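You operate a simulated robot arm through the tools that you are given. There is no shell and no other tool.

The job below is to be done with a simulated robot arm. You get a single attempt, and the scene is never put back.

TASK
Tighten the strap, fit a black corner, wheel the blue cart out.
Fine: press the strap's button; black corner from the trolley on a corner of the blue lid; about 35 cm with the brake off, then brake it.

Only the result counts: the job must be done as asked and must still hold three seconds after the hand-in. Knocking over, shifting, dropping, spilling or breaking anything else fails it. A push-on lid holds only when it is set on centred and level and pressed home; a screw cap is set on level and turned clockwise until tight.

THE ROBOT
A 7-joint arm with a two-finger parallel gripper, fixed in place. Base frame: the origin is at the foot of the arm, x ahead of it, y to its left, z up. Readings come in m, rad, newtons and seconds.
Its first joint turns from -2.897 to 2.897 rad. Payload 4.4 kg.
The TCP is the grasp point between the finger pads, 0.023 m short of the fingertips. In the tool frame z runs along the fingers and y along their closing line. Largest opening 0.094 m; finger width 0.038, thickness 0.01; the body of the gripper, 0.054 by 0.096 m, starts 0.039 m behind the TCP.
Orientation is told as [roll, pitch, yaw] about the base's x, y, z axes, in that order, counted from this pose: with the fingers straight down and closing along the base's y, the tool's x points along the base's -x, its y along +y and its z along -z.

THE INTERFACE
- The arm moves only by the tool play_rows. Its argument "rows" is a list of rows, each a list of 7 numbers: the shift along the base's x, y, z in cm, then the turn, a rotation vector about the base's x, y, z in rad, then the finger opening in cm, from 0 to 9.4. In form: [[x, y, z, ax, ay, az, gripper], ...]. A call has 1 to 20 rows; each row is the pose to reach, as a shift and turn from the pose commanded when the call began. Rows are played at 5 a second. More than 0.05 m and 0.15 rad between two rows, or a gripper value outside its range, and nothing of the call is played. Where a pose cannot be reached the arm comes as near as it can. A force on the tool above 90 N (or 10 N above the force at the start of the call, whichever is more), or a blocked arm, ends the call early, and 0.2 s more pass. The fingers move at their own pace (about 0.072 m/s each) and stop on an object; they squeeze with about 32 N. The grip force told is the motor's: it shows also when the fingers shut on nothing. Time passes only in rows, and 0.2 s behind the last, so rows that repeat a pose let the fingers close. It gives the time, the measured TCP pose, the force on the tool (base axes), the opening and the grip force at its end, in the units of the frame above (readings bear some noise), with the torque about the TCP (base axes, N m) and any sound that the robot's microphone picked up.
- Cameras (640 x 400 px; columns grow to the right, rows downward): "scene" is fixed at [0.0571, 0.6346, 1.4409]; the picture's right is [-0.08, -1.00, 0.00], its down [-0.65, 0.05, -0.76] and it looks along [0.76, -0.06, -0.65] (base axes); focal length 319 px, centre (320, 200). "wrist" rides on the gripper at [0.086, 0.016, -0.075] in the tool frame; the picture's right is [-0.18, 0.98, 0.00], its down [-0.58, -0.11, -0.81] and it looks along [-0.79, -0.15, 0.59] (tool axes); focal length 243 px, centre (320, 200). There is no depth. A picture from a camera that has moved, and an enlarged one, comes with that camera's place and axes in the base frame and with its lens. The place of the scene camera against the robot may be out by one fixed shift of up to 0.025 m in any direction.
- grab_frame(camera): a new picture of that camera. No time passes.
- enlarge(camera, box): a new picture of the part [left, top, right, bottom] of that camera's present view, enlarged. No time passes.
- close_job(): hands the job in; it is judged then, once.

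Places have to be worked out from the pictures, the camera data and where the tool is seen. Open the gripper and draw the arm clear of the work before you hand the job in, unless the task says otherwise.

The tools are called by a JSON object that holds its "fn" and its "kwargs". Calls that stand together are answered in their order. play_rows: Moves the arm, as the interface text tells. Its arguments: {"type":"object","properties":{"rows":{"type":"array","items":{"type":"array","items":{"type":"number"}}}},"required":["rows"]} The other tools are called the same way: grab_frame (camera) takes a picture; enlarge (camera, box) takes an enlarged picture of a part of a camera's view; close_job () hands the job in.

At the start:

```text
clock: 0.0
tool_pos: [0.7911, 0.3465, 1.1446]
orientation: [0.0, 0.001, 0.0]
wrist_force: [-0.1, 0.3, -0.3]
wrist_torque: [0.0, 0.0, 0.01]
gripper_width: 0.094
grip_force: 0.1
```

scene: 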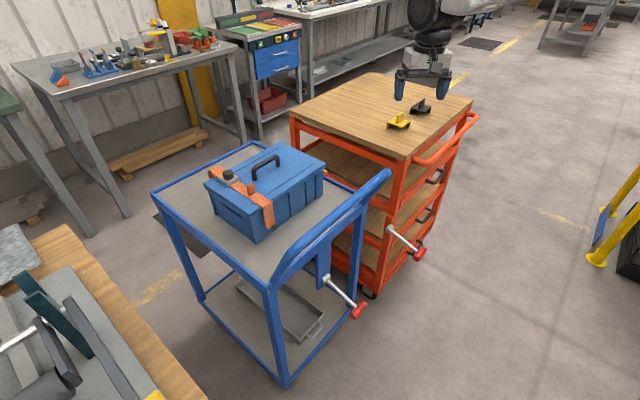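
wrist: 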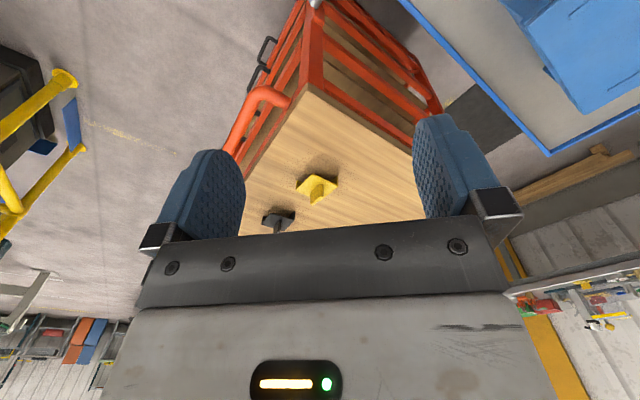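

I'll begin by looking closely at the cart, box, strap and corners from the scene camera.

{"fn": "enlarge", "kwargs": {"camera": "scene", "box": [190, 130, 340, 250]}}

{"fn": "enlarge", "kwargs": {"camera": "scene", "box": [370, 70, 480, 150]}}

{"fn": "enlarge", "kwargs": {"camera": "scene", "box": [140, 130, 440, 390]}}

{"fn": "enlarge", "kwargs": {"camera": "wrist", "box": [220, 80, 420, 240]}}

```text
3.33 times, centred on (265, 190) of scene
camera zoom: at [0.0571, 0.6346, 1.4409], right [-0.08, -1.0, 0.0], down [-0.65, 0.05, -0.76], along [0.76, -0.06, -0.65], focal length 1064 px, centre (503, 233)
```

zoom: 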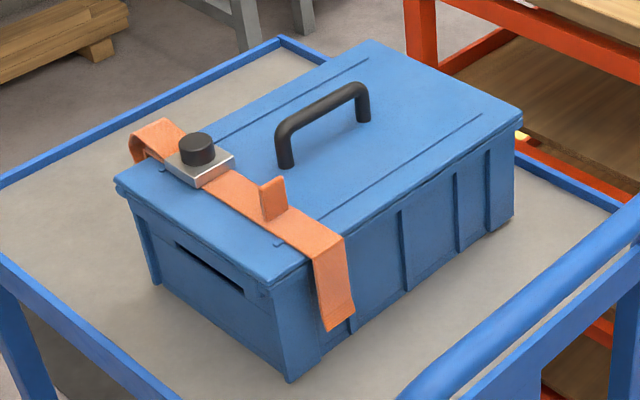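

```text
5.00 times, centred on (425, 110) of scene
camera zoom: at [0.0571, 0.6346, 1.4409], right [-0.08, -1.0, 0.0], down [-0.65, 0.05, -0.76], along [0.76, -0.06, -0.65], focal length 1596 px, centre (-205, 650)
```

zoom: 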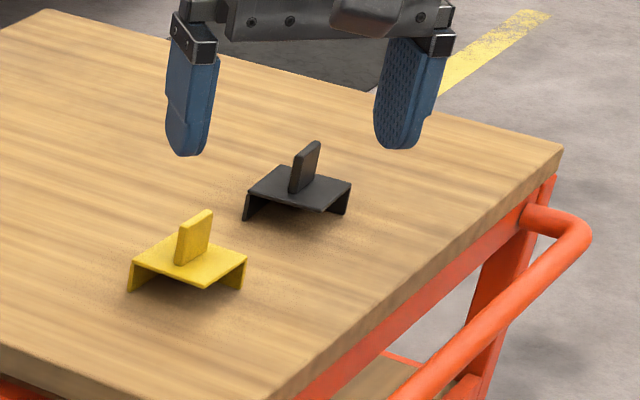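

```text
1.54 times, centred on (290, 260) of scene
camera zoom: at [0.0571, 0.6346, 1.4409], right [-0.08, -1.0, 0.0], down [-0.65, 0.05, -0.76], along [0.76, -0.06, -0.65], focal length 491 px, centre (366, 108)
```

zoom: 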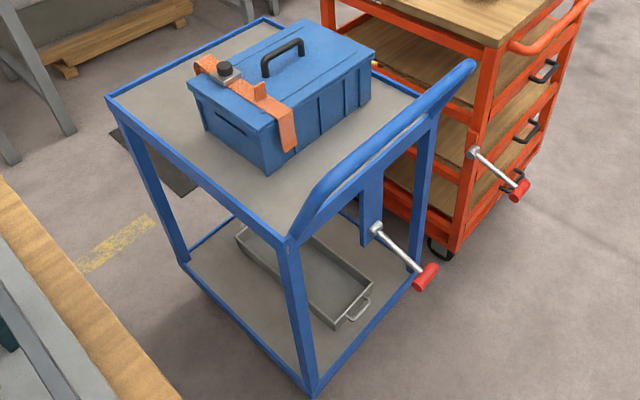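

```text
2.50 times, centred on (320, 160) of wrist
camera zoom: at [0.7041, 0.3622, 1.2183], right [0.18, 0.98, 0.0], down [0.58, -0.11, 0.81], along [0.79, -0.15, -0.59], focal length 606 px, centre (320, 300)
```

zoom: 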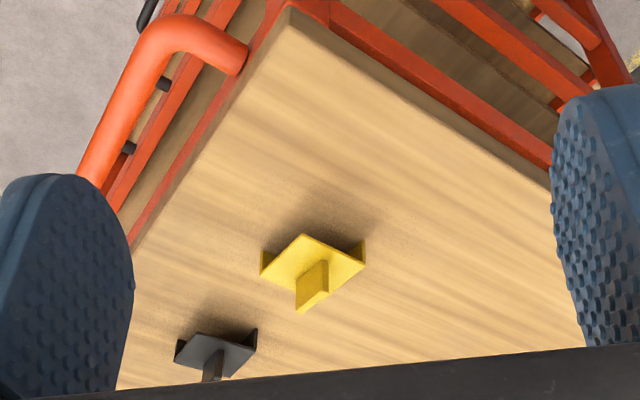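

The strap buckle has a black button, and the black corner sits on the orange trolley. Next I look at the brake lever and cart handle in detail.

{"fn": "enlarge", "kwargs": {"camera": "scene", "box": [290, 220, 390, 340]}}

{"fn": "enlarge", "kwargs": {"camera": "scene", "box": [360, 190, 460, 310]}}

{"fn": "enlarge", "kwargs": {"camera": "scene", "box": [195, 150, 295, 240]}}

{"fn": "enlarge", "kwargs": {"camera": "scene", "box": [260, 160, 400, 290]}}

```text
3.33 times, centred on (340, 280) of scene
camera zoom: at [0.0571, 0.6346, 1.4409], right [-0.08, -1.0, 0.0], down [-0.65, 0.05, -0.76], along [0.76, -0.06, -0.65], focal length 1064 px, centre (253, -67)
```

zoom: 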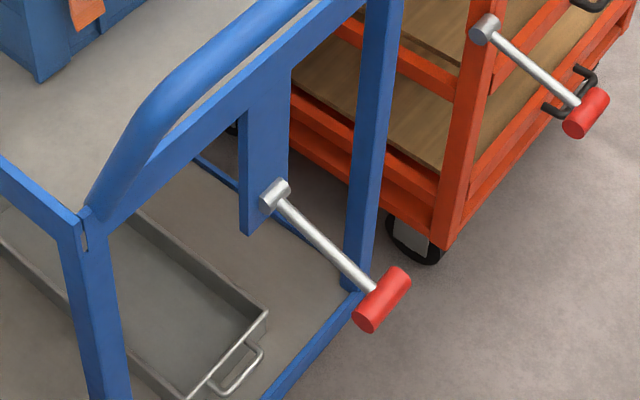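

```text
3.33 times, centred on (410, 250) of scene
camera zoom: at [0.0571, 0.6346, 1.4409], right [-0.08, -1.0, 0.0], down [-0.65, 0.05, -0.76], along [0.76, -0.06, -0.65], focal length 1064 px, centre (20, 33)
```

zoom: 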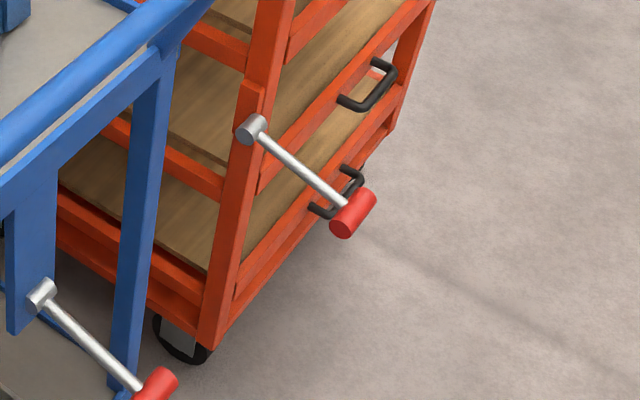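

```text
4.44 times, centred on (245, 195) of scene
camera zoom: at [0.0571, 0.6346, 1.4409], right [-0.08, -1.0, 0.0], down [-0.65, 0.05, -0.76], along [0.76, -0.06, -0.65], focal length 1418 px, centre (653, 222)
```

zoom: 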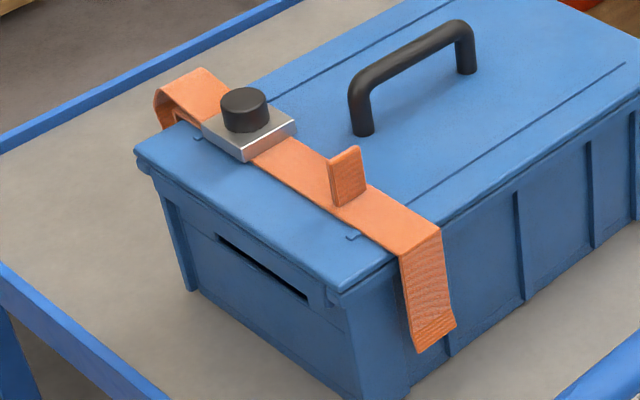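

```text
3.08 times, centred on (330, 225) of scene
camera zoom: at [0.0571, 0.6346, 1.4409], right [-0.08, -1.0, 0.0], down [-0.65, 0.05, -0.76], along [0.76, -0.06, -0.65], focal length 982 px, centre (289, 123)
```

zoom: 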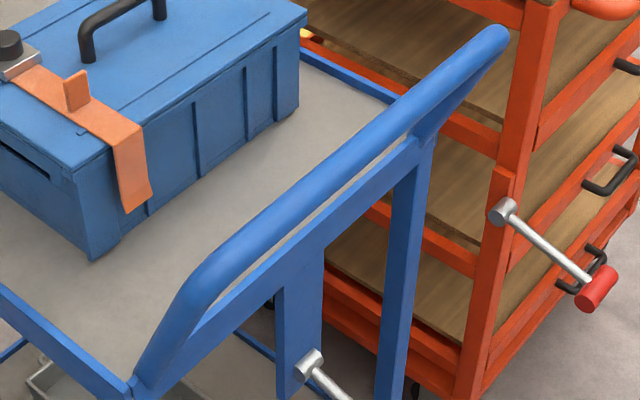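

I'll shift the arm back and up a little to get a second wrist view for triangulating the corner positions.

{"fn": "play_rows", "kwargs": {"rows": [[-4, 0, 1, 0, 0, 0, 9.4], [-8, 0, 2, 0, 0, 0, 9.4], [-12, 0, 3, 0, 0, 0, 9.4], [-16, 0, 4, 0, 0, 0, 9.4], [-20, 0, 5, 0, 0, 0, 9.4], [-20, 0, 5, 0, 0, 0, 9.4]]}}

{"fn": "grab_frame", "kwargs": {"camera": "wrist"}}

{"fn": "enlarge", "kwargs": {"camera": "wrist", "box": [240, 40, 400, 240]}}

{"fn": "grab_frame", "kwargs": {"camera": "scene"}}

```text
clock: 1.4
tool_pos: [0.5902, 0.3416, 1.1925]
orientation: [0.001, 0.0, 0.001]
wrist_force: [-0.6, -0.3, 0.1]
wrist_torque: [0.03, 0.07, 0.02]
gripper_width: 0.094
grip_force: 0.1
```

```text
taken
camera wrist: at [0.5037, 0.3589, 1.266], right [0.18, 0.98, 0.0], down [0.58, -0.11, 0.81], along [0.79, -0.15, -0.59], focal length 243 px, centre (320, 200)
```

wrist: 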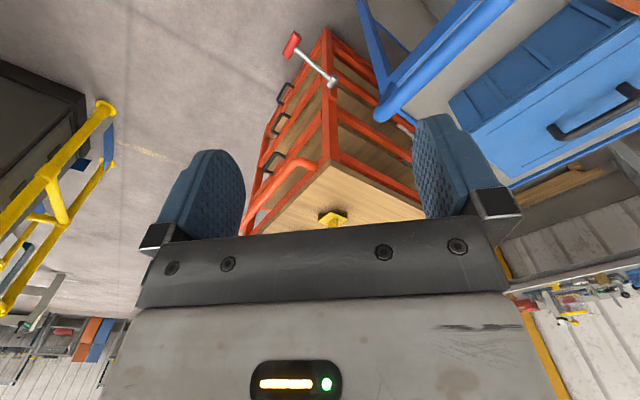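

```text
2.00 times, centred on (320, 140) of wrist
camera zoom: at [0.5037, 0.3589, 1.266], right [0.18, 0.98, 0.0], down [0.58, -0.11, 0.81], along [0.79, -0.15, -0.59], focal length 485 px, centre (320, 320)
```

zoom: 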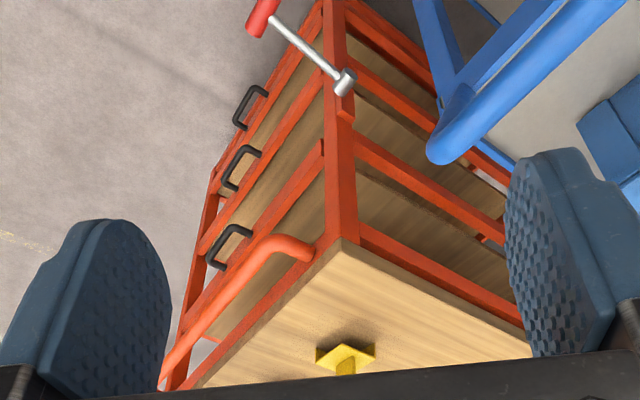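

```text
taken
```

scene: 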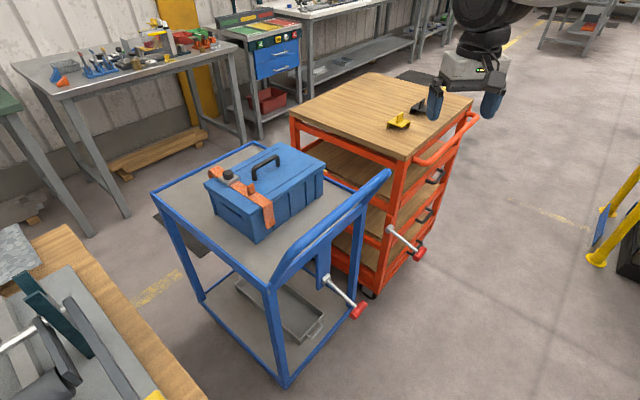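

The trolley top is near z≈0.88, the yellow corner near (1.05, 0.29) and the black one near (1.17, 0.17). I now turn the wrist to the left to survey the blue cart.

{"fn": "play_rows", "kwargs": {"rows": [[-2, 0, 2, 0, 0, 0.14, 9.4], [-4, 0, 4, 0, 0, 0.28, 9.4], [-6, 0, 6, 0, 0, 0.42, 9.4], [-8, 0, 8, 0, 0, 0.56, 9.4], [-10, 0, 10, 0, 0, 0.7, 9.4], [-10, 0, 10, 0, 0, 0.8, 9.4], [-10, 0, 10, 0, 0, 0.8, 9.4]]}}

{"fn": "grab_frame", "kwargs": {"camera": "wrist"}}

{"fn": "grab_frame", "kwargs": {"camera": "scene"}}

```text
clock: 3.0
tool_pos: [0.4906, 0.3463, 1.2946]
orientation: [0.0, 0.0, 0.801]
wrist_force: [0.3, 0.5, 0.1]
wrist_torque: [-0.02, 0.01, 0.0]
gripper_width: 0.0939
grip_force: 0.1
```

```text
taken
camera wrist: at [0.418, 0.2954, 1.3676], right [-0.58, 0.82, 0.0], down [0.48, 0.34, 0.81], along [0.66, 0.47, -0.59], focal length 243 px, centre (320, 200)
```

wrist: 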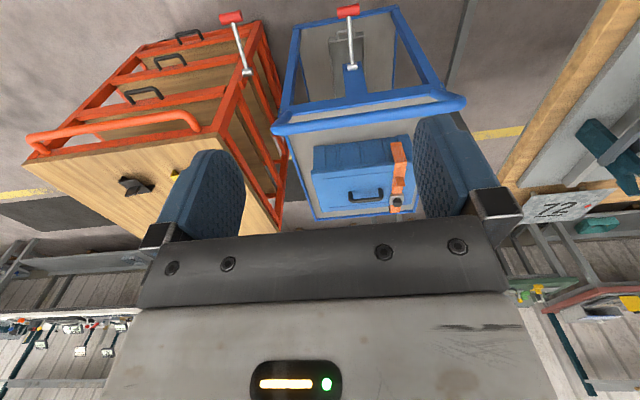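

```text
taken
```

scene: 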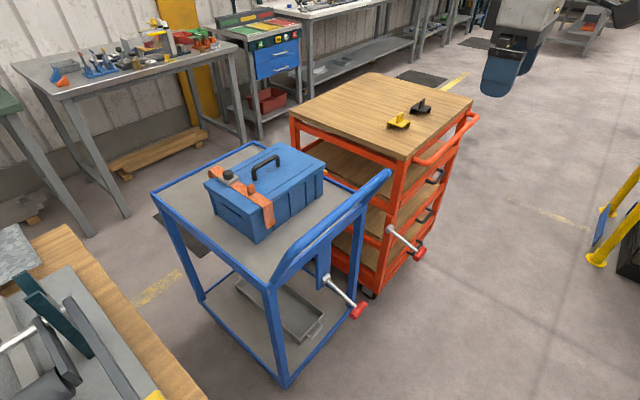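

This view shows everything; I enlarge the cart area for accurate pixel readings.

{"fn": "enlarge", "kwargs": {"camera": "wrist", "box": [260, 90, 460, 215]}}

{"fn": "enlarge", "kwargs": {"camera": "wrist", "box": [200, 0, 480, 175]}}

{"fn": "enlarge", "kwargs": {"camera": "wrist", "box": [20, 90, 240, 228]}}

```text
3.20 times, centred on (360, 152) of wrist
camera zoom: at [0.418, 0.2954, 1.3676], right [-0.58, 0.82, 0.0], down [0.48, 0.34, 0.81], along [0.66, 0.47, -0.59], focal length 776 px, centre (192, 352)
```

zoom: 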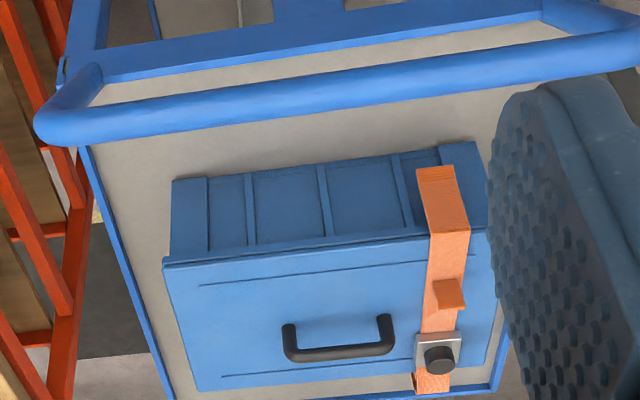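

```text
2.29 times, centred on (340, 88) of wrist
camera zoom: at [0.418, 0.2954, 1.3676], right [-0.58, 0.82, 0.0], down [0.48, 0.34, 0.81], along [0.66, 0.47, -0.59], focal length 555 px, centre (274, 457)
```

zoom: 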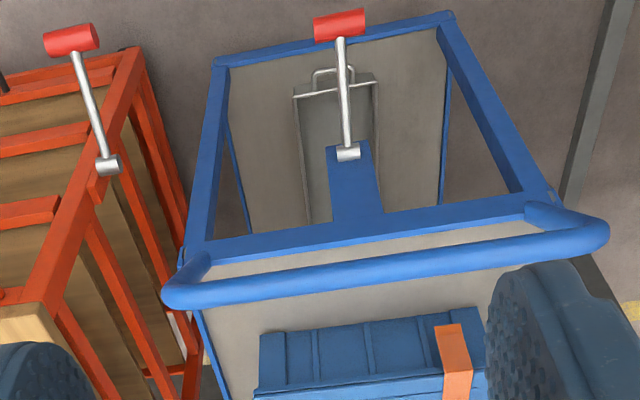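

```text
2.90 times, centred on (130, 159) of wrist
camera zoom: at [0.418, 0.2954, 1.3676], right [-0.58, 0.82, 0.0], down [0.48, 0.34, 0.81], along [0.66, 0.47, -0.59], focal length 703 px, centre (871, 319)
```

zoom: 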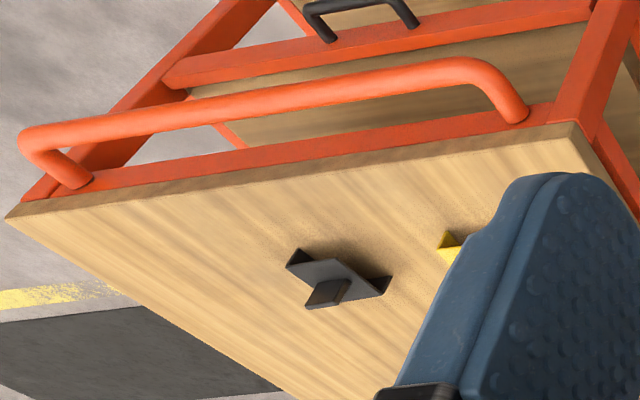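

I take a second viewpoint, shifted sideways along the image's right axis, so I can triangulate button, lid, handle and lever.

{"fn": "play_rows", "kwargs": {"rows": [[-2.9, 4.1, 0, 0, 0, 0, 9.4], [-5.8, 8.2, 0, 0, 0, 0, 9.4], [-8.7, 12.3, 0, 0, 0, 0, 9.4], [-11.6, 16.4, 0, 0, 0, 0, 9.4], [-11.6, 16.4, 0, 0, 0, 0, 9.4]]}}

{"fn": "grab_frame", "kwargs": {"camera": "wrist"}}

{"fn": "enlarge", "kwargs": {"camera": "wrist", "box": [210, 90, 410, 215]}}

{"fn": "enlarge", "kwargs": {"camera": "wrist", "box": [170, 0, 450, 175]}}

```text
refused: row 1 steps farther than a row can; nothing moved
```

```text
taken
camera wrist: at [0.418, 0.2954, 1.3676], right [-0.58, 0.82, 0.0], down [0.48, 0.34, 0.81], along [0.66, 0.47, -0.59], focal length 243 px, centre (320, 200)
```

wrist: 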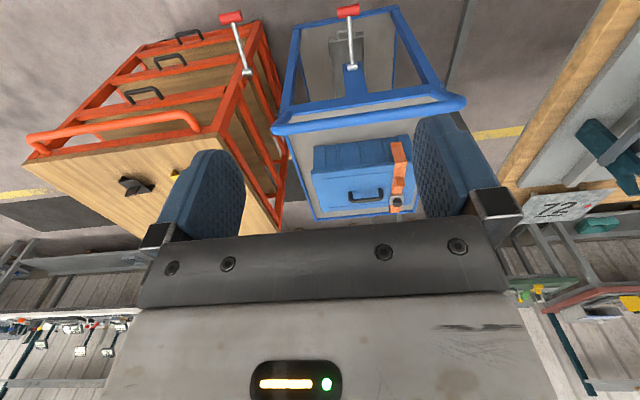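

```text
3.20 times, centred on (310, 152) of wrist
camera zoom: at [0.418, 0.2954, 1.3676], right [-0.58, 0.82, 0.0], down [0.48, 0.34, 0.81], along [0.66, 0.47, -0.59], focal length 776 px, centre (352, 352)
```

zoom: 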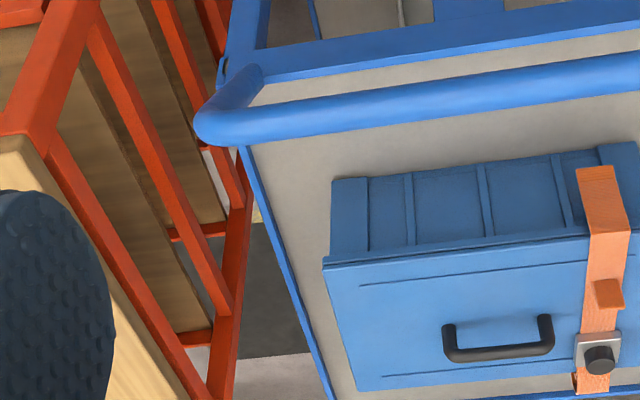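

```text
2.29 times, centred on (310, 88) of wrist
camera zoom: at [0.418, 0.2954, 1.3676], right [-0.58, 0.82, 0.0], down [0.48, 0.34, 0.81], along [0.66, 0.47, -0.59], focal length 555 px, centre (343, 457)
```

zoom: 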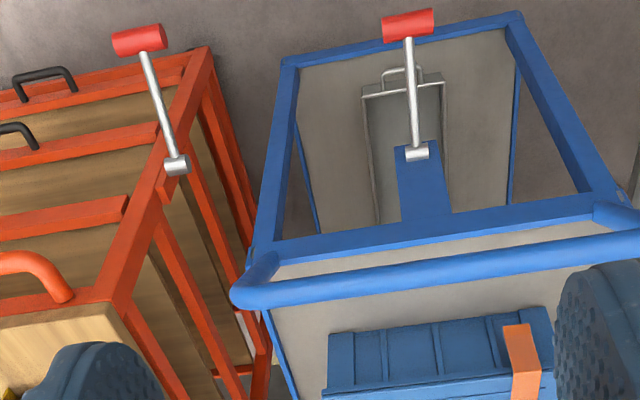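

The step was slightly over 5 cm per row, so it was refused. I repeat with smaller steps.

{"fn": "play_rows", "kwargs": {"rows": [[-2.3, 3.3, 0, 0, 0, 0, 9.4], [-4.6, 6.6, 0, 0, 0, 0, 9.4], [-6.9, 9.9, 0, 0, 0, 0, 9.4], [-9.3, 13.1, 0, 0, 0, 0, 9.4], [-11.6, 16.4, 0, 0, 0, 0, 9.4], [-11.6, 16.4, 0, 0, 0, 0, 9.4]]}}

{"fn": "grab_frame", "kwargs": {"camera": "wrist"}}

{"fn": "enlarge", "kwargs": {"camera": "wrist", "box": [210, 90, 410, 215]}}

{"fn": "enlarge", "kwargs": {"camera": "wrist", "box": [130, 0, 410, 175]}}

```text
clock: 4.4
tool_pos: [0.3748, 0.5125, 1.294]
orientation: [0.001, 0.001, 0.799]
wrist_force: [-1.5, -0.4, -0.1]
wrist_torque: [0.02, -0.03, -0.02]
gripper_width: 0.0939
grip_force: 0.1
```

```text
taken
camera wrist: at [0.3025, 0.4617, 1.3674], right [-0.58, 0.82, 0.0], down [0.48, 0.34, 0.81], along [0.66, 0.47, -0.59], focal length 243 px, centre (320, 200)
```

wrist: 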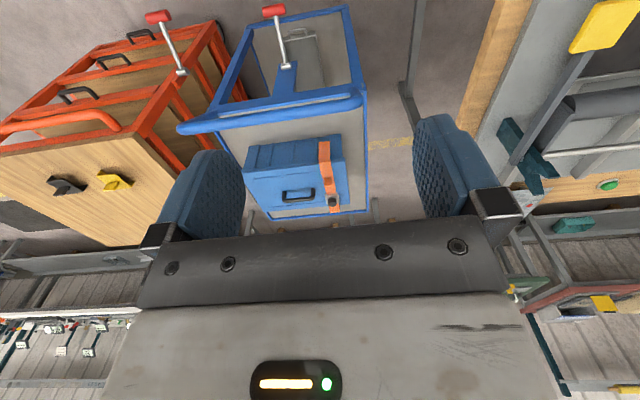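

```text
3.20 times, centred on (310, 152) of wrist
camera zoom: at [0.3025, 0.4617, 1.3674], right [-0.58, 0.82, 0.0], down [0.48, 0.34, 0.81], along [0.66, 0.47, -0.59], focal length 776 px, centre (352, 352)
```

zoom: 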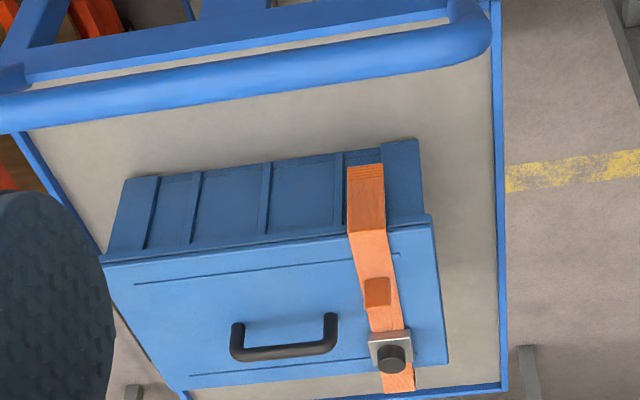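

```text
2.29 times, centred on (270, 88) of wrist
camera zoom: at [0.3025, 0.4617, 1.3674], right [-0.58, 0.82, 0.0], down [0.48, 0.34, 0.81], along [0.66, 0.47, -0.59], focal length 555 px, centre (434, 457)
```

zoom: 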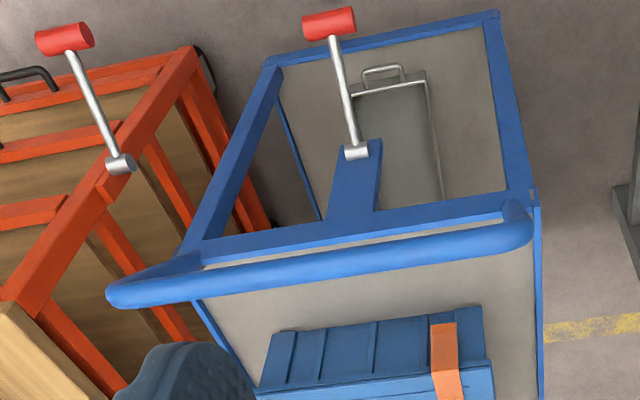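

Triangulation puts the button around (0.78, 0.84, 0.93), the cart handle bar around z≈0.935 centred near (0.61, 0.54), and the brake lever hub near (0.65, 0.58, 0.60). I test the reach toward the box while staying well above it, and get closer pictures on the way.

{"fn": "play_rows", "kwargs": {"rows": [[3, 2.5, -1, 0, 0, 0, 9.4], [6, 5, -2, 0, 0, 0, 9.4], [9, 7.5, -3, 0, 0, 0, 9.4], [12, 10, -4, 0, 0, 0, 9.4], [15, 12, -5, 0, 0, 0, 9.4], [15, 12, -5, 0, 0, 0, 9.4]]}}

{"fn": "grab_frame", "kwargs": {"camera": "wrist"}}

{"fn": "enlarge", "kwargs": {"camera": "wrist", "box": [220, 90, 420, 215]}}

{"fn": "grab_frame", "kwargs": {"camera": "scene"}}

```text
clock: 5.8
tool_pos: [0.5262, 0.6319, 1.242]
orientation: [0.0, 0.001, 0.8]
wrist_force: [0.1, -0.5, 0.4]
wrist_torque: [-0.02, -0.02, 0.02]
gripper_width: 0.0942
grip_force: 0.1
```

```text
taken
camera wrist: at [0.4524, 0.5815, 1.3149], right [-0.58, 0.82, 0.0], down [0.48, 0.34, 0.81], along [0.66, 0.47, -0.59], focal length 243 px, centre (320, 200)
```

wrist: 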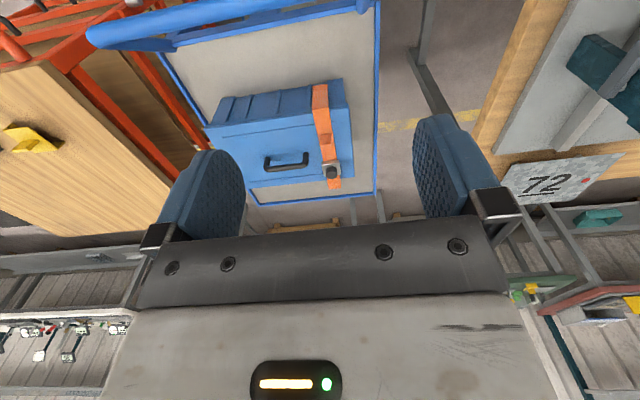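

```text
3.20 times, centred on (320, 152) of wrist
camera zoom: at [0.4524, 0.5815, 1.3149], right [-0.58, 0.82, 0.0], down [0.48, 0.34, 0.81], along [0.66, 0.47, -0.59], focal length 776 px, centre (320, 352)
```

zoom: 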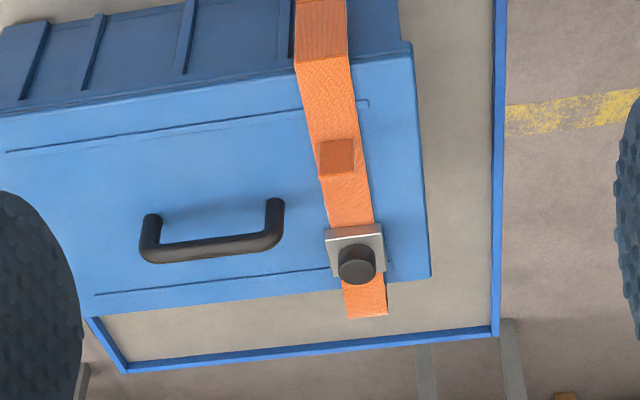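

```text
taken
```

scene: 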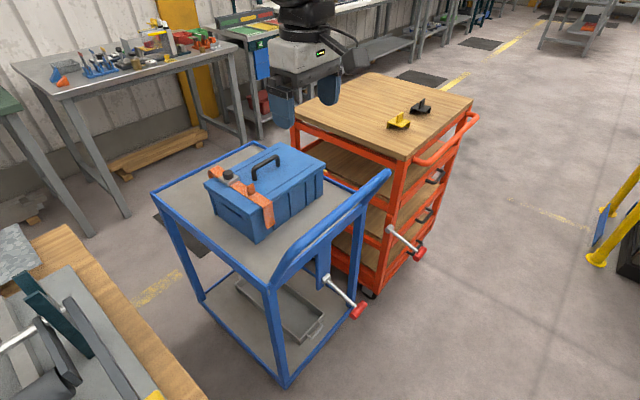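

Box and cart are aligned at about 45°, with the button top at about (0.779, 0.844, 0.933). I close the fingers and approach a hover point above the button to test reach.

{"fn": "play_rows", "kwargs": {"rows": [[3.2, 2.7, -2, 0, 0, 0, 6], [6.4, 5.4, -4, 0, 0, 0, 3], [9.6, 8.1, -6, 0, 0, 0, 0], [12.8, 10.8, -8, 0, 0, 0, 0], [16, 13.5, -10, 0, 0, 0, 0], [19.2, 16.2, -12, 0, 0, 0, 0], [22.4, 18.9, -14, 0, 0, 0, 0], [25.4, 21.2, -16, 0, 0, 0, 0], [25.4, 21.2, -18, 0, 0, 0, 0], [25.4, 21.2, -18, 0, 0, 0, 0]]}}

{"fn": "grab_frame", "kwargs": {"camera": "wrist"}}

{"fn": "grab_frame", "kwargs": {"camera": "scene"}}

{"fn": "enlarge", "kwargs": {"camera": "scene", "box": [180, 120, 340, 220]}}

```text
clock: 8.0
tool_pos: [0.78, 0.8441, 1.0633]
orientation: [0.0, 0.0, 0.798]
wrist_force: [1.5, 0.0, 0.2]
wrist_torque: [0.01, 0.04, 0.02]
gripper_width: 0.0
grip_force: 32.1
```

```text
taken
camera wrist: at [0.7065, 0.7951, 1.1374], right [-0.58, 0.82, 0.0], down [0.48, 0.34, 0.81], along [0.66, 0.47, -0.59], focal length 243 px, centre (320, 200)
```

wrist: 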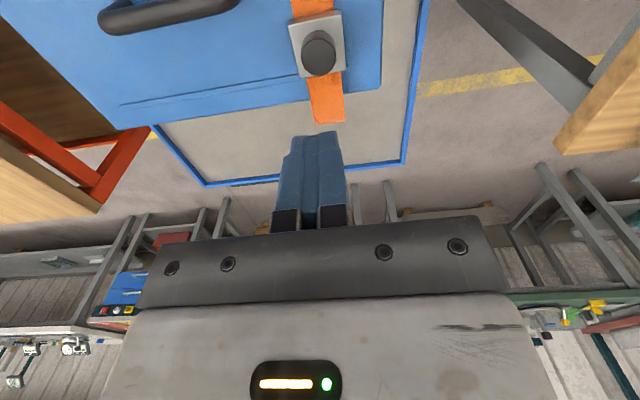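

```text
taken
```

scene: 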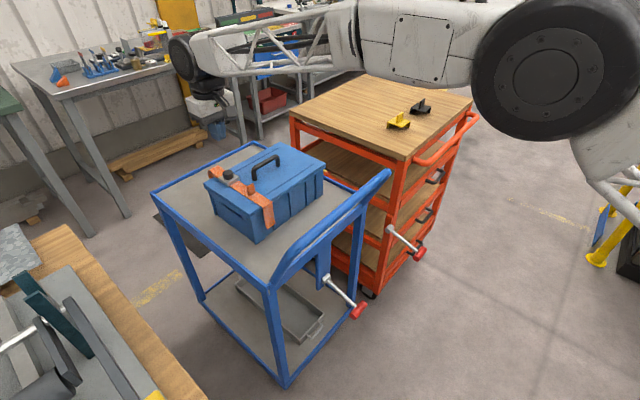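

```text
4.00 times, centred on (260, 170) of scene
camera zoom: at [0.0571, 0.6346, 1.4409], right [-0.08, -1.0, 0.0], down [-0.65, 0.05, -0.76], along [0.76, -0.06, -0.65], focal length 1277 px, centre (560, 320)
```

zoom: 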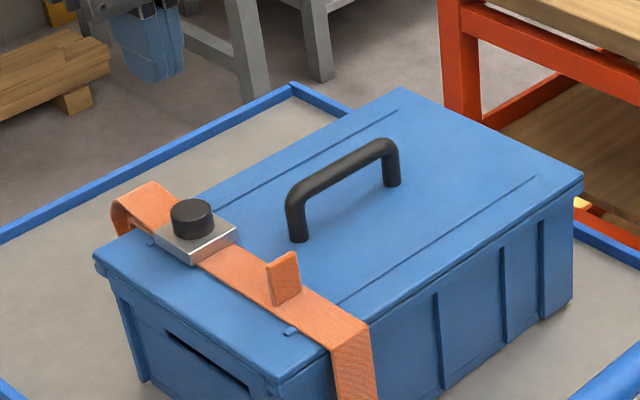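

The arm reaches easily, and the wrist view confirms the button at (0.777, 0.843). I descend to just above it.

{"fn": "play_rows", "kwargs": {"rows": [[-0.2, -0.1, -3, 0, 0, 0, 0], [-0.3, -0.1, -6, 0, 0, 0, 0], [-0.3, -0.1, -8, 0, 0, 0, 0], [-0.3, -0.1, -9, 0, 0, 0, 0], [-0.3, -0.1, -9.5, 0, 0, 0, 0], [-0.3, -0.1, -9.5, 0, 0, 0, 0]]}}

{"fn": "enlarge", "kwargs": {"camera": "scene", "box": [190, 130, 290, 195]}}

{"fn": "grab_frame", "kwargs": {"camera": "wrist"}}

```text
clock: 9.4
tool_pos: [0.7757, 0.8406, 0.9683]
orientation: [0.0, 0.0, 0.799]
wrist_force: [0.6, 0.1, -0.5]
wrist_torque: [0.01, 0.03, 0.01]
gripper_width: 0.0
grip_force: 31.8
```

```text
6.15 times, centred on (240, 162) of scene
camera zoom: at [0.0571, 0.6346, 1.4409], right [-0.08, -1.0, 0.0], down [-0.65, 0.05, -0.76], along [0.76, -0.06, -0.65], focal length 1964 px, centre (812, 431)
```

zoom: 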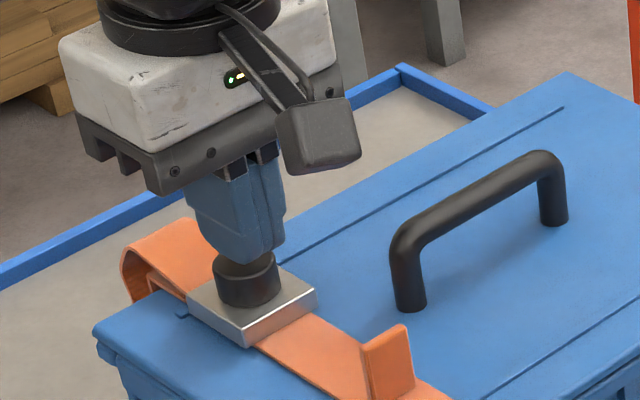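

```text
taken
camera wrist: at [0.7032, 0.7905, 1.0426], right [-0.58, 0.82, 0.0], down [0.48, 0.34, 0.81], along [0.66, 0.47, -0.59], focal length 243 px, centre (320, 200)
```

wrist: 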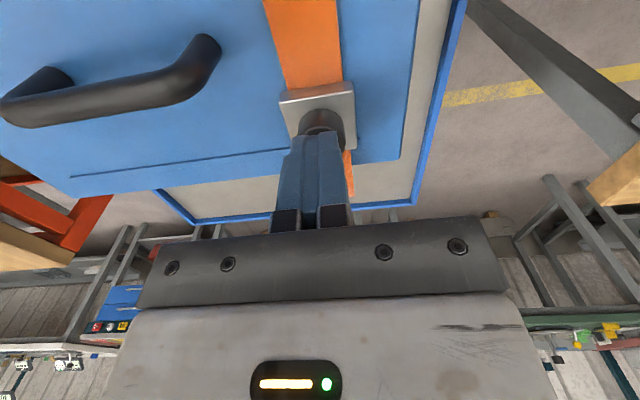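

The fingers are right over the button with about a 1 cm gap. I press down in small steps, watching force and sound.

{"fn": "play_rows", "kwargs": {"rows": [[0, 0.2, -0.4, 0, 0, 0, 0], [0, 0.2, -0.8, 0, 0, 0, 0], [0, 0.2, -1.1, 0, 0, 0, 0], [0, 0.2, -1.3, 0, 0, 0, 0], [0, 0.2, -1.5, 0, 0, 0, 0], [0, 0.2, -1.7, 0, 0, 0, 0]]}}

{"fn": "enlarge", "kwargs": {"camera": "scene", "box": [190, 130, 290, 195]}}

```text
clock: 10.8
tool_pos: [0.7756, 0.8412, 0.9531]
orientation: [0.001, -0.001, 0.797]
wrist_force: [0.4, 1.0, 4.0]
wrist_torque: [0.02, -0.05, 0.0]
gripper_width: 0.0
grip_force: 32.1
heard: click
```

```text
6.15 times, centred on (240, 162) of scene
camera zoom: at [0.0571, 0.6346, 1.4409], right [-0.08, -1.0, 0.0], down [-0.65, 0.05, -0.76], along [0.76, -0.06, -0.65], focal length 1964 px, centre (812, 431)
```

zoom: 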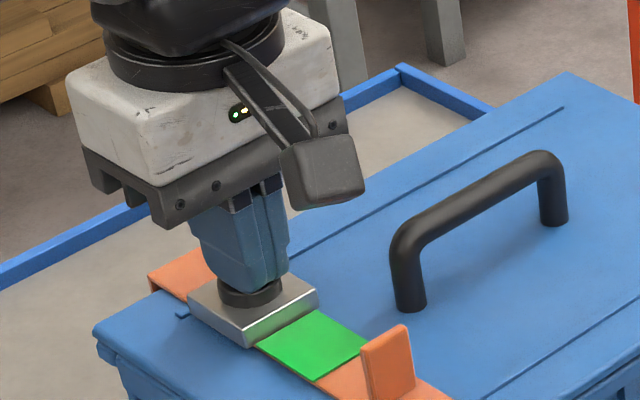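

A click was heard and a green mark shows on the strap, so it is tightened. I lift straight up and check that it stays so.

{"fn": "play_rows", "kwargs": {"rows": [[0, 0, 1, 0, 0, 0, 0], [0, 0, 3, 0, 0, 0, 0], [0, 0, 7, 0, 0, 0, 0], [0, 0, 11, 0, 0, 0, 0], [0, 0, 15, 0, 0, 0, 0], [0, -4, 17, 0, 0, 0, 0], [0, -8, 17, 0, 0, -0.1, 0], [0, -12, 17, 0, 0, -0.2, 2], [0, -16, 17, 0, 0, -0.3, 4], [0, -20, 17, 0, 0, -0.4, 6], [0, -24, 17, 0, 0, -0.5, 8], [0, -28, 17, 0, 0, -0.6, 9.4], [0, -32, 17, 0, 0, -0.7, 9.4], [0, -36, 17, 0, 0, -0.8, 9.4], [0, -40, 17, 0, 0, -0.8, 9.4], [0, -44, 17, 0, 0, -0.8, 9.4], [0, -48, 17, 0, 0, -0.8, 9.4], [0, -52, 17, 0, 0, -0.8, 9.4], [0, -56, 17, 0, 0, -0.8, 9.4], [0, -56, 17, 0, 0, -0.8, 9.4]]}}

{"fn": "enlarge", "kwargs": {"camera": "scene", "box": [180, 120, 340, 220]}}

{"fn": "grab_frame", "kwargs": {"camera": "wrist"}}

{"fn": "enlarge", "kwargs": {"camera": "wrist", "box": [240, 100, 400, 200]}}

{"fn": "grab_frame", "kwargs": {"camera": "scene"}}

```text
clock: 15.0
tool_pos: [0.7759, 0.2838, 1.1236]
orientation: [0.0, -0.002, 0.0]
wrist_force: [1.0, -0.7, -0.7]
wrist_torque: [-0.03, 0.02, -0.01]
gripper_width: 0.0939
grip_force: 0.0
```

```text
4.00 times, centred on (260, 170) of scene
camera zoom: at [0.0571, 0.6346, 1.4409], right [-0.08, -1.0, 0.0], down [-0.65, 0.05, -0.76], along [0.76, -0.06, -0.65], focal length 1277 px, centre (560, 320)
```

zoom: 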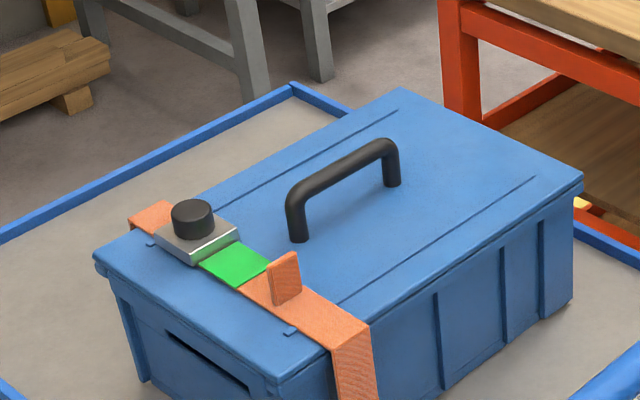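

```text
taken
camera wrist: at [0.6886, 0.3002, 1.1978], right [0.18, 0.98, 0.0], down [0.58, -0.11, 0.81], along [0.79, -0.15, -0.59], focal length 243 px, centre (320, 200)
```

wrist: 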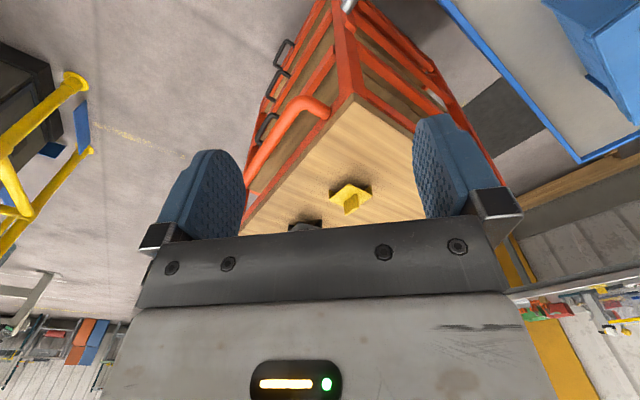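

```text
4.00 times, centred on (320, 150) of wrist
camera zoom: at [0.6886, 0.3002, 1.1978], right [0.18, 0.98, 0.0], down [0.58, -0.11, 0.81], along [0.79, -0.15, -0.59], focal length 970 px, centre (320, 400)
```

zoom: 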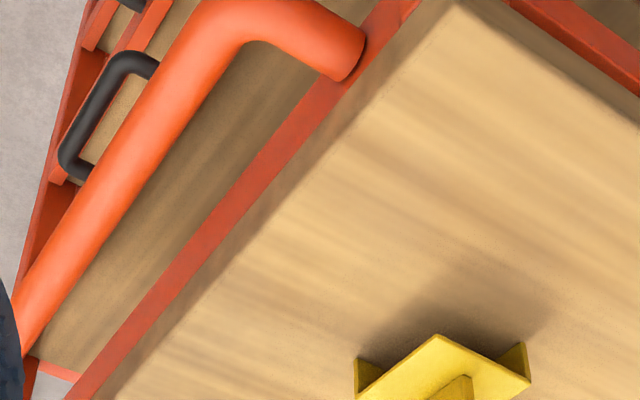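

```text
taken
```

scene: 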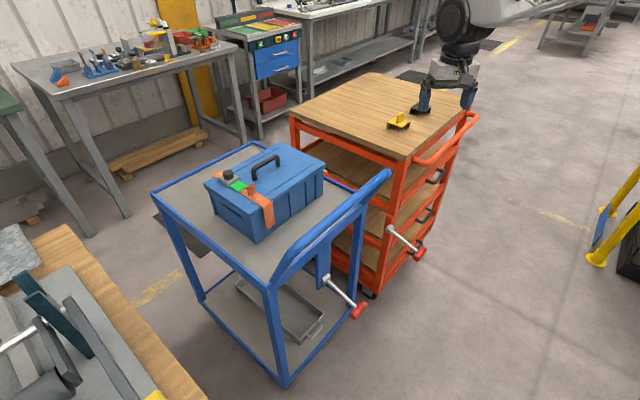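

Strap is tight (green). Now I go over the trolley to view the black corner from close by.

{"fn": "play_rows", "kwargs": {"rows": [[4, -2.5, 0, 0, 0, 0, 9.4], [8, -5, 0, 0, 0, 0, 9.4], [12, -7.5, 0, 0, 0, 0, 9.4], [16, -10, 0, 0, 0, 0, 9.4], [20, -12.5, 0, 0, 0, 0, 9.4], [22.4, -14, 0, 0, 0, 0, 9.4], [22.4, -14, 0, 0, 0, 0, 9.4]]}}

{"fn": "grab_frame", "kwargs": {"camera": "wrist"}}

{"fn": "enlarge", "kwargs": {"camera": "wrist", "box": [260, 80, 420, 180]}}

```text
clock: 16.6
tool_pos: [0.9986, 0.1441, 1.1234]
orientation: [0.001, 0.0, 0.001]
wrist_force: [0.7, 0.0, 0.3]
wrist_torque: [0.02, -0.01, 0.01]
gripper_width: 0.0938
grip_force: 0.0
```

```text
taken
camera wrist: at [0.912, 0.1613, 1.1976], right [0.18, 0.98, 0.0], down [0.58, -0.11, 0.81], along [0.79, -0.15, -0.59], focal length 243 px, centre (320, 200)
```

wrist: 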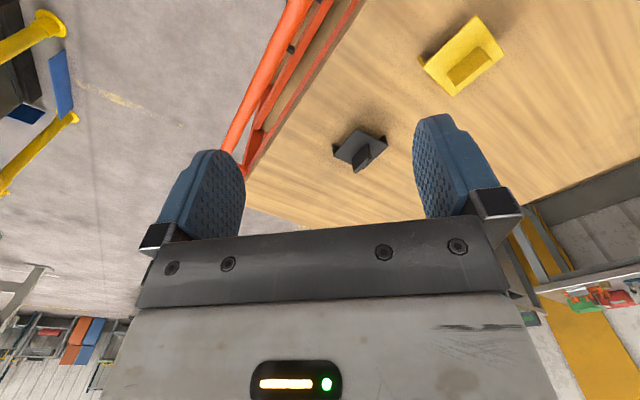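

```text
4.00 times, centred on (340, 130) of wrist
camera zoom: at [0.912, 0.1613, 1.1976], right [0.18, 0.98, 0.0], down [0.58, -0.11, 0.81], along [0.79, -0.15, -0.59], focal length 970 px, centre (240, 480)
```

zoom: 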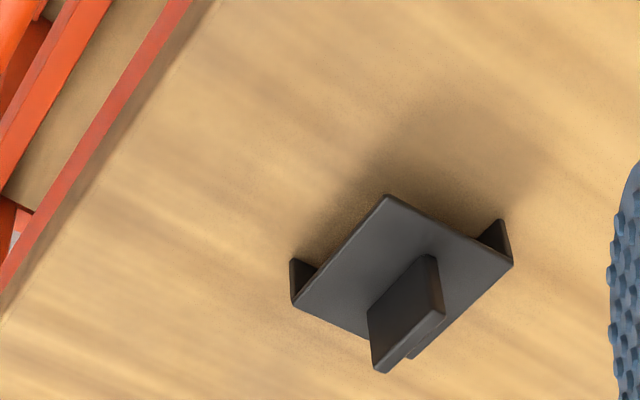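

The black plate is about 6 cm square, its L-flanges meet at the far (+x) corner, and it is centred near (1.176, 0.174). I want to grip its tab with yaw about 2.41, so it can go on the lid's near-left corner with yaw about 0.84. I rotate above it to check that this pose is reachable.

{"fn": "play_rows", "kwargs": {"rows": [[1, 0.2, 0, 0, 0, 0.13, 9.4], [2, 0.4, 0, 0, 0, 0.26, 9.4], [3, 0.5, 0, 0, 0, 0.39, 9.4], [4, 0.7, 0, 0, 0, 0.52, 9.4], [5, 0.9, 0, 0, 0, 0.65, 9.4], [6, 1.1, 0, 0, 0, 0.78, 9.4], [7, 1.2, 0, 0, 0, 0.91, 9.4], [8, 1.4, 0, 0, 0, 1.04, 9.4], [9, 1.6, 0, 0, 0, 1.17, 9.4], [10, 1.8, 0, 0, 0, 1.3, 9.4], [11, 1.9, 0, 0, 0, 1.43, 9.4], [12, 2.1, 0, 0, 0, 1.56, 9.4], [13, 2.3, 0, 0, 0, 1.69, 9.4], [14, 2.5, 0, 0, 0, 1.82, 9.4], [15, 2.6, 0, 0, 0, 1.95, 9.4], [16, 2.8, 0, 0, 0, 2.08, 9.4], [17, 3, 0, 0, 0, 2.21, 9.4], [17.7, 3, 0, 0, 0, 2.34, 9.4], [17.7, 3, 0, 0, 0, 2.41, 9.4], [17.7, 3, 0, 0, 0, 2.41, 9.4]]}}

{"fn": "grab_frame", "kwargs": {"camera": "wrist"}}

{"fn": "grab_frame", "kwargs": {"camera": "scene"}}

```text
clock: 20.8
tool_pos: [1.177, 0.1719, 1.1213]
orientation: [0.0, 0.0, 2.409]
wrist_force: [0.1, 0.1, 0.8]
wrist_torque: [0.0, 0.04, 0.0]
gripper_width: 0.094
grip_force: 0.1
```

```text
taken
camera wrist: at [1.2295, 0.1029, 1.1963], right [-0.79, -0.61, 0.0], down [-0.36, 0.47, 0.81], along [-0.49, 0.64, -0.59], focal length 243 px, centre (320, 200)
```

wrist: 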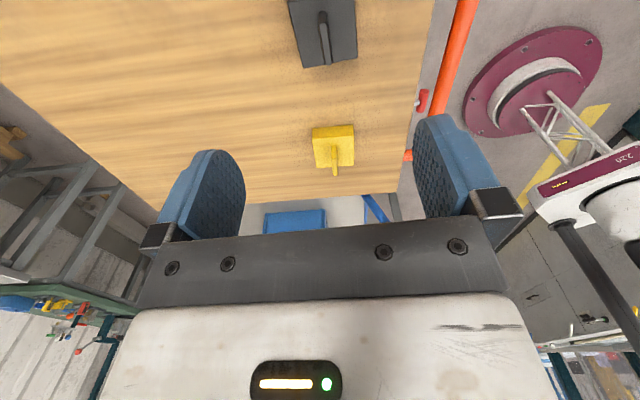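

```text
taken
```

scene: 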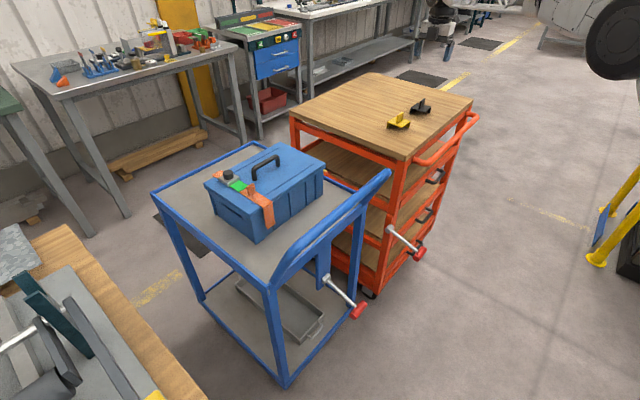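

The pose is reachable and the tab's thin direction lines up with the finger closing line. I enlarge to refine the centring.

{"fn": "enlarge", "kwargs": {"camera": "wrist", "box": [260, 0, 400, 88]}}

```text
4.55 times, centred on (330, 44) of wrist
camera zoom: at [1.2295, 0.1029, 1.1963], right [-0.79, -0.61, 0.0], down [-0.36, 0.47, 0.81], along [-0.49, 0.64, -0.59], focal length 1103 px, centre (274, 909)
```

zoom: 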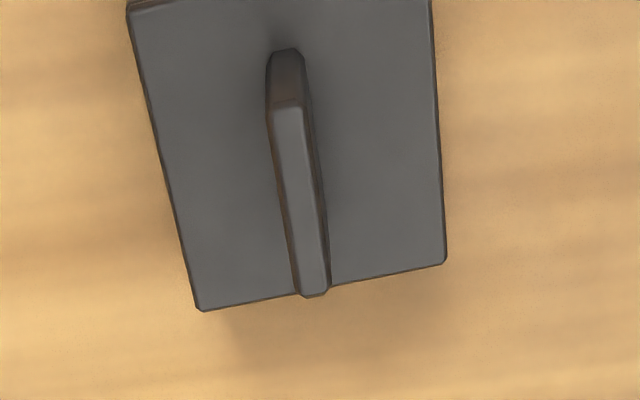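

Two views agree on plate top z≈0.923, plate and tab centre at (1.169, 0.174), tab top ≈0.953. I descend to grip height TCP z≈0.95 with the fingers partly open.

{"fn": "play_rows", "kwargs": {"rows": [[-0.8, 0.2, -3, 0, 0, 0, 6], [-0.8, 0.2, -6, 0, 0, 0, 5], [-0.8, 0.2, -9, 0, 0, 0, 5], [-0.8, 0.2, -12, 0, 0, 0, 5], [-0.8, 0.2, -13, 0, 0, 0, 5], [-0.8, 0.2, -13, 0, 0, 0, 5]]}}

{"fn": "grab_frame", "kwargs": {"camera": "wrist"}}

{"fn": "enlarge", "kwargs": {"camera": "scene", "box": [380, 60, 476, 120]}}

```text
clock: 22.2
tool_pos: [1.1698, 0.1742, 0.9914]
orientation: [-0.001, 0.0, 2.41]
wrist_force: [-0.3, 0.0, 0.2]
wrist_torque: [0.02, 0.02, -0.02]
gripper_width: 0.0501
grip_force: 0.1
```

```text
taken
camera wrist: at [1.2225, 0.1055, 1.0667], right [-0.79, -0.61, 0.0], down [-0.36, 0.47, 0.81], along [-0.49, 0.64, -0.59], focal length 243 px, centre (320, 200)
```

wrist: 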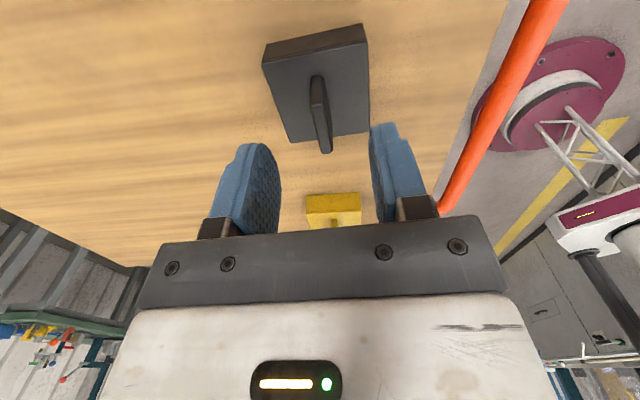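

```text
6.67 times, centred on (428, 90) of scene
camera zoom: at [0.0571, 0.6346, 1.4409], right [-0.08, -1.0, 0.0], down [-0.65, 0.05, -0.76], along [0.76, -0.06, -0.65], focal length 2128 px, centre (-400, 933)
```

zoom: 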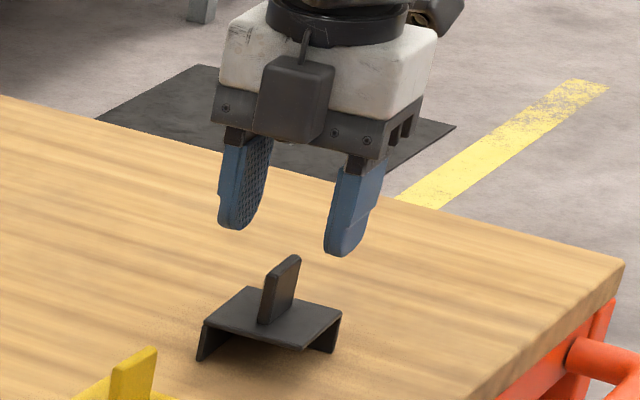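

The fingers straddle the tab symmetrically. I go down the remaining 4.1 cm and close on the tab.

{"fn": "play_rows", "kwargs": {"rows": [[0, 0, -1.5, 0, 0, 0, 5], [0, 0, -3, 0, 0, 0, 5], [0, 0, -3.8, 0, 0, 0, 5], [0, 0, -4.1, 0, 0, 0, 5], [0, 0, -4.1, 0, 0, 0, 5], [0, 0, -4.1, 0, 0, 0, 2], [0, 0, -4.1, 0, 0, 0, 0], [0, 0, -4.1, 0, 0, 0, 0], [0, 0, -4.1, 0, 0, 0, 0], [0, 0, -4.1, 0, 0, 0, 0]]}}

{"fn": "enlarge", "kwargs": {"camera": "scene", "box": [380, 60, 476, 120]}}

{"fn": "grab_frame", "kwargs": {"camera": "wrist"}}

```text
clock: 24.4
tool_pos: [1.1681, 0.1739, 0.9514]
orientation: [-0.001, -0.001, 2.411]
wrist_force: [1.0, 0.0, 0.5]
wrist_torque: [0.01, -0.05, 0.01]
gripper_width: 0.0071
grip_force: 31.9
```

```text
6.67 times, centred on (428, 90) of scene
camera zoom: at [0.0571, 0.6346, 1.4409], right [-0.08, -1.0, 0.0], down [-0.65, 0.05, -0.76], along [0.76, -0.06, -0.65], focal length 2128 px, centre (-400, 933)
```

zoom: 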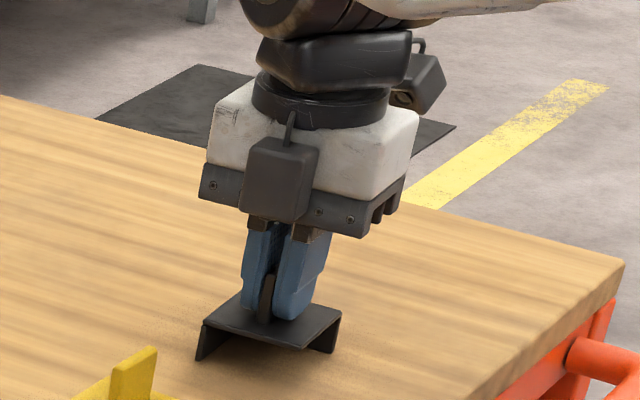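

```text
taken
camera wrist: at [1.2216, 0.1049, 1.025], right [-0.79, -0.61, 0.0], down [-0.36, 0.47, 0.81], along [-0.49, 0.64, -0.59], focal length 243 px, centre (320, 200)
```

wrist: 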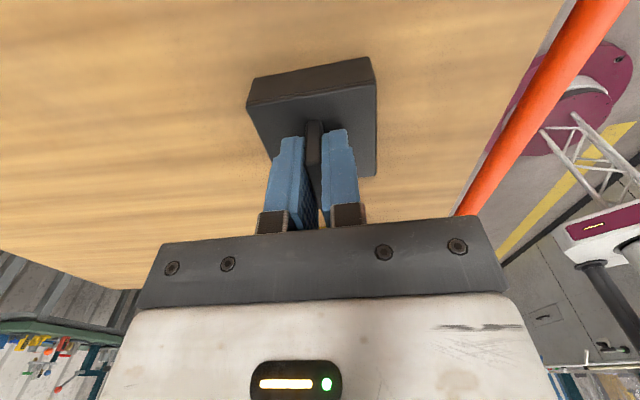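

The tab is held (7 mm width). I lift it straight up first.

{"fn": "play_rows", "kwargs": {"rows": [[0, 0, 1, 0, 0, 0, 0], [0, 0, 4, 0, 0, 0, 0], [0, 0, 8, 0, 0, 0, 0], [0, 0, 12, 0, 0, 0, 0], [0, 0, 16, 0, 0, 0, 0], [0, 0, 18, 0, 0, 0, 0], [0, 0, 18, 0, 0, 0, 0]]}}

{"fn": "grab_frame", "kwargs": {"camera": "wrist"}}

{"fn": "enlarge", "kwargs": {"camera": "scene", "box": [370, 0, 482, 130]}}

```text
clock: 26.0
tool_pos: [1.1722, 0.1726, 1.1344]
orientation: [-0.001, 0.001, 2.41]
wrist_force: [0.1, 0.6, -0.1]
wrist_torque: [-0.05, -0.01, 0.01]
gripper_width: 0.0
grip_force: 31.9
```

```text
taken
camera wrist: at [1.2248, 0.1044, 1.2081], right [-0.79, -0.61, 0.0], down [-0.36, 0.47, 0.81], along [-0.49, 0.64, -0.59], focal length 243 px, centre (320, 200)
```

wrist: 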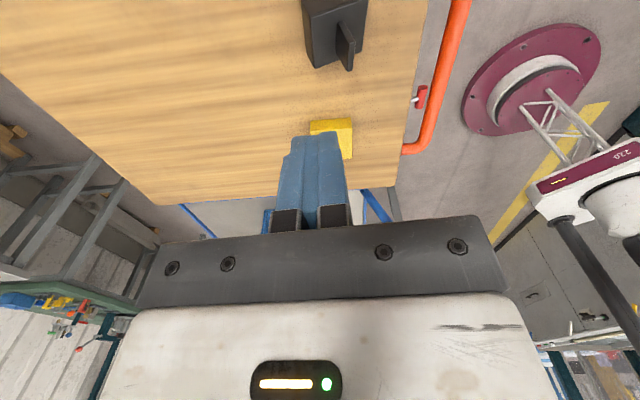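

```text
3.08 times, centred on (426, 65) of scene
camera zoom: at [0.0571, 0.6346, 1.4409], right [-0.08, -1.0, 0.0], down [-0.65, 0.05, -0.76], along [0.76, -0.06, -0.65], focal length 982 px, centre (-6, 615)
```

zoom: 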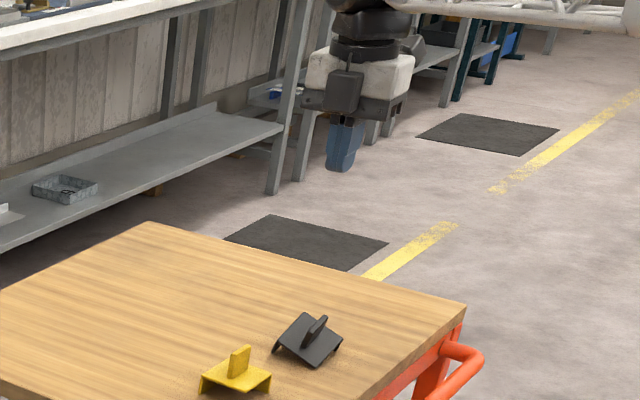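

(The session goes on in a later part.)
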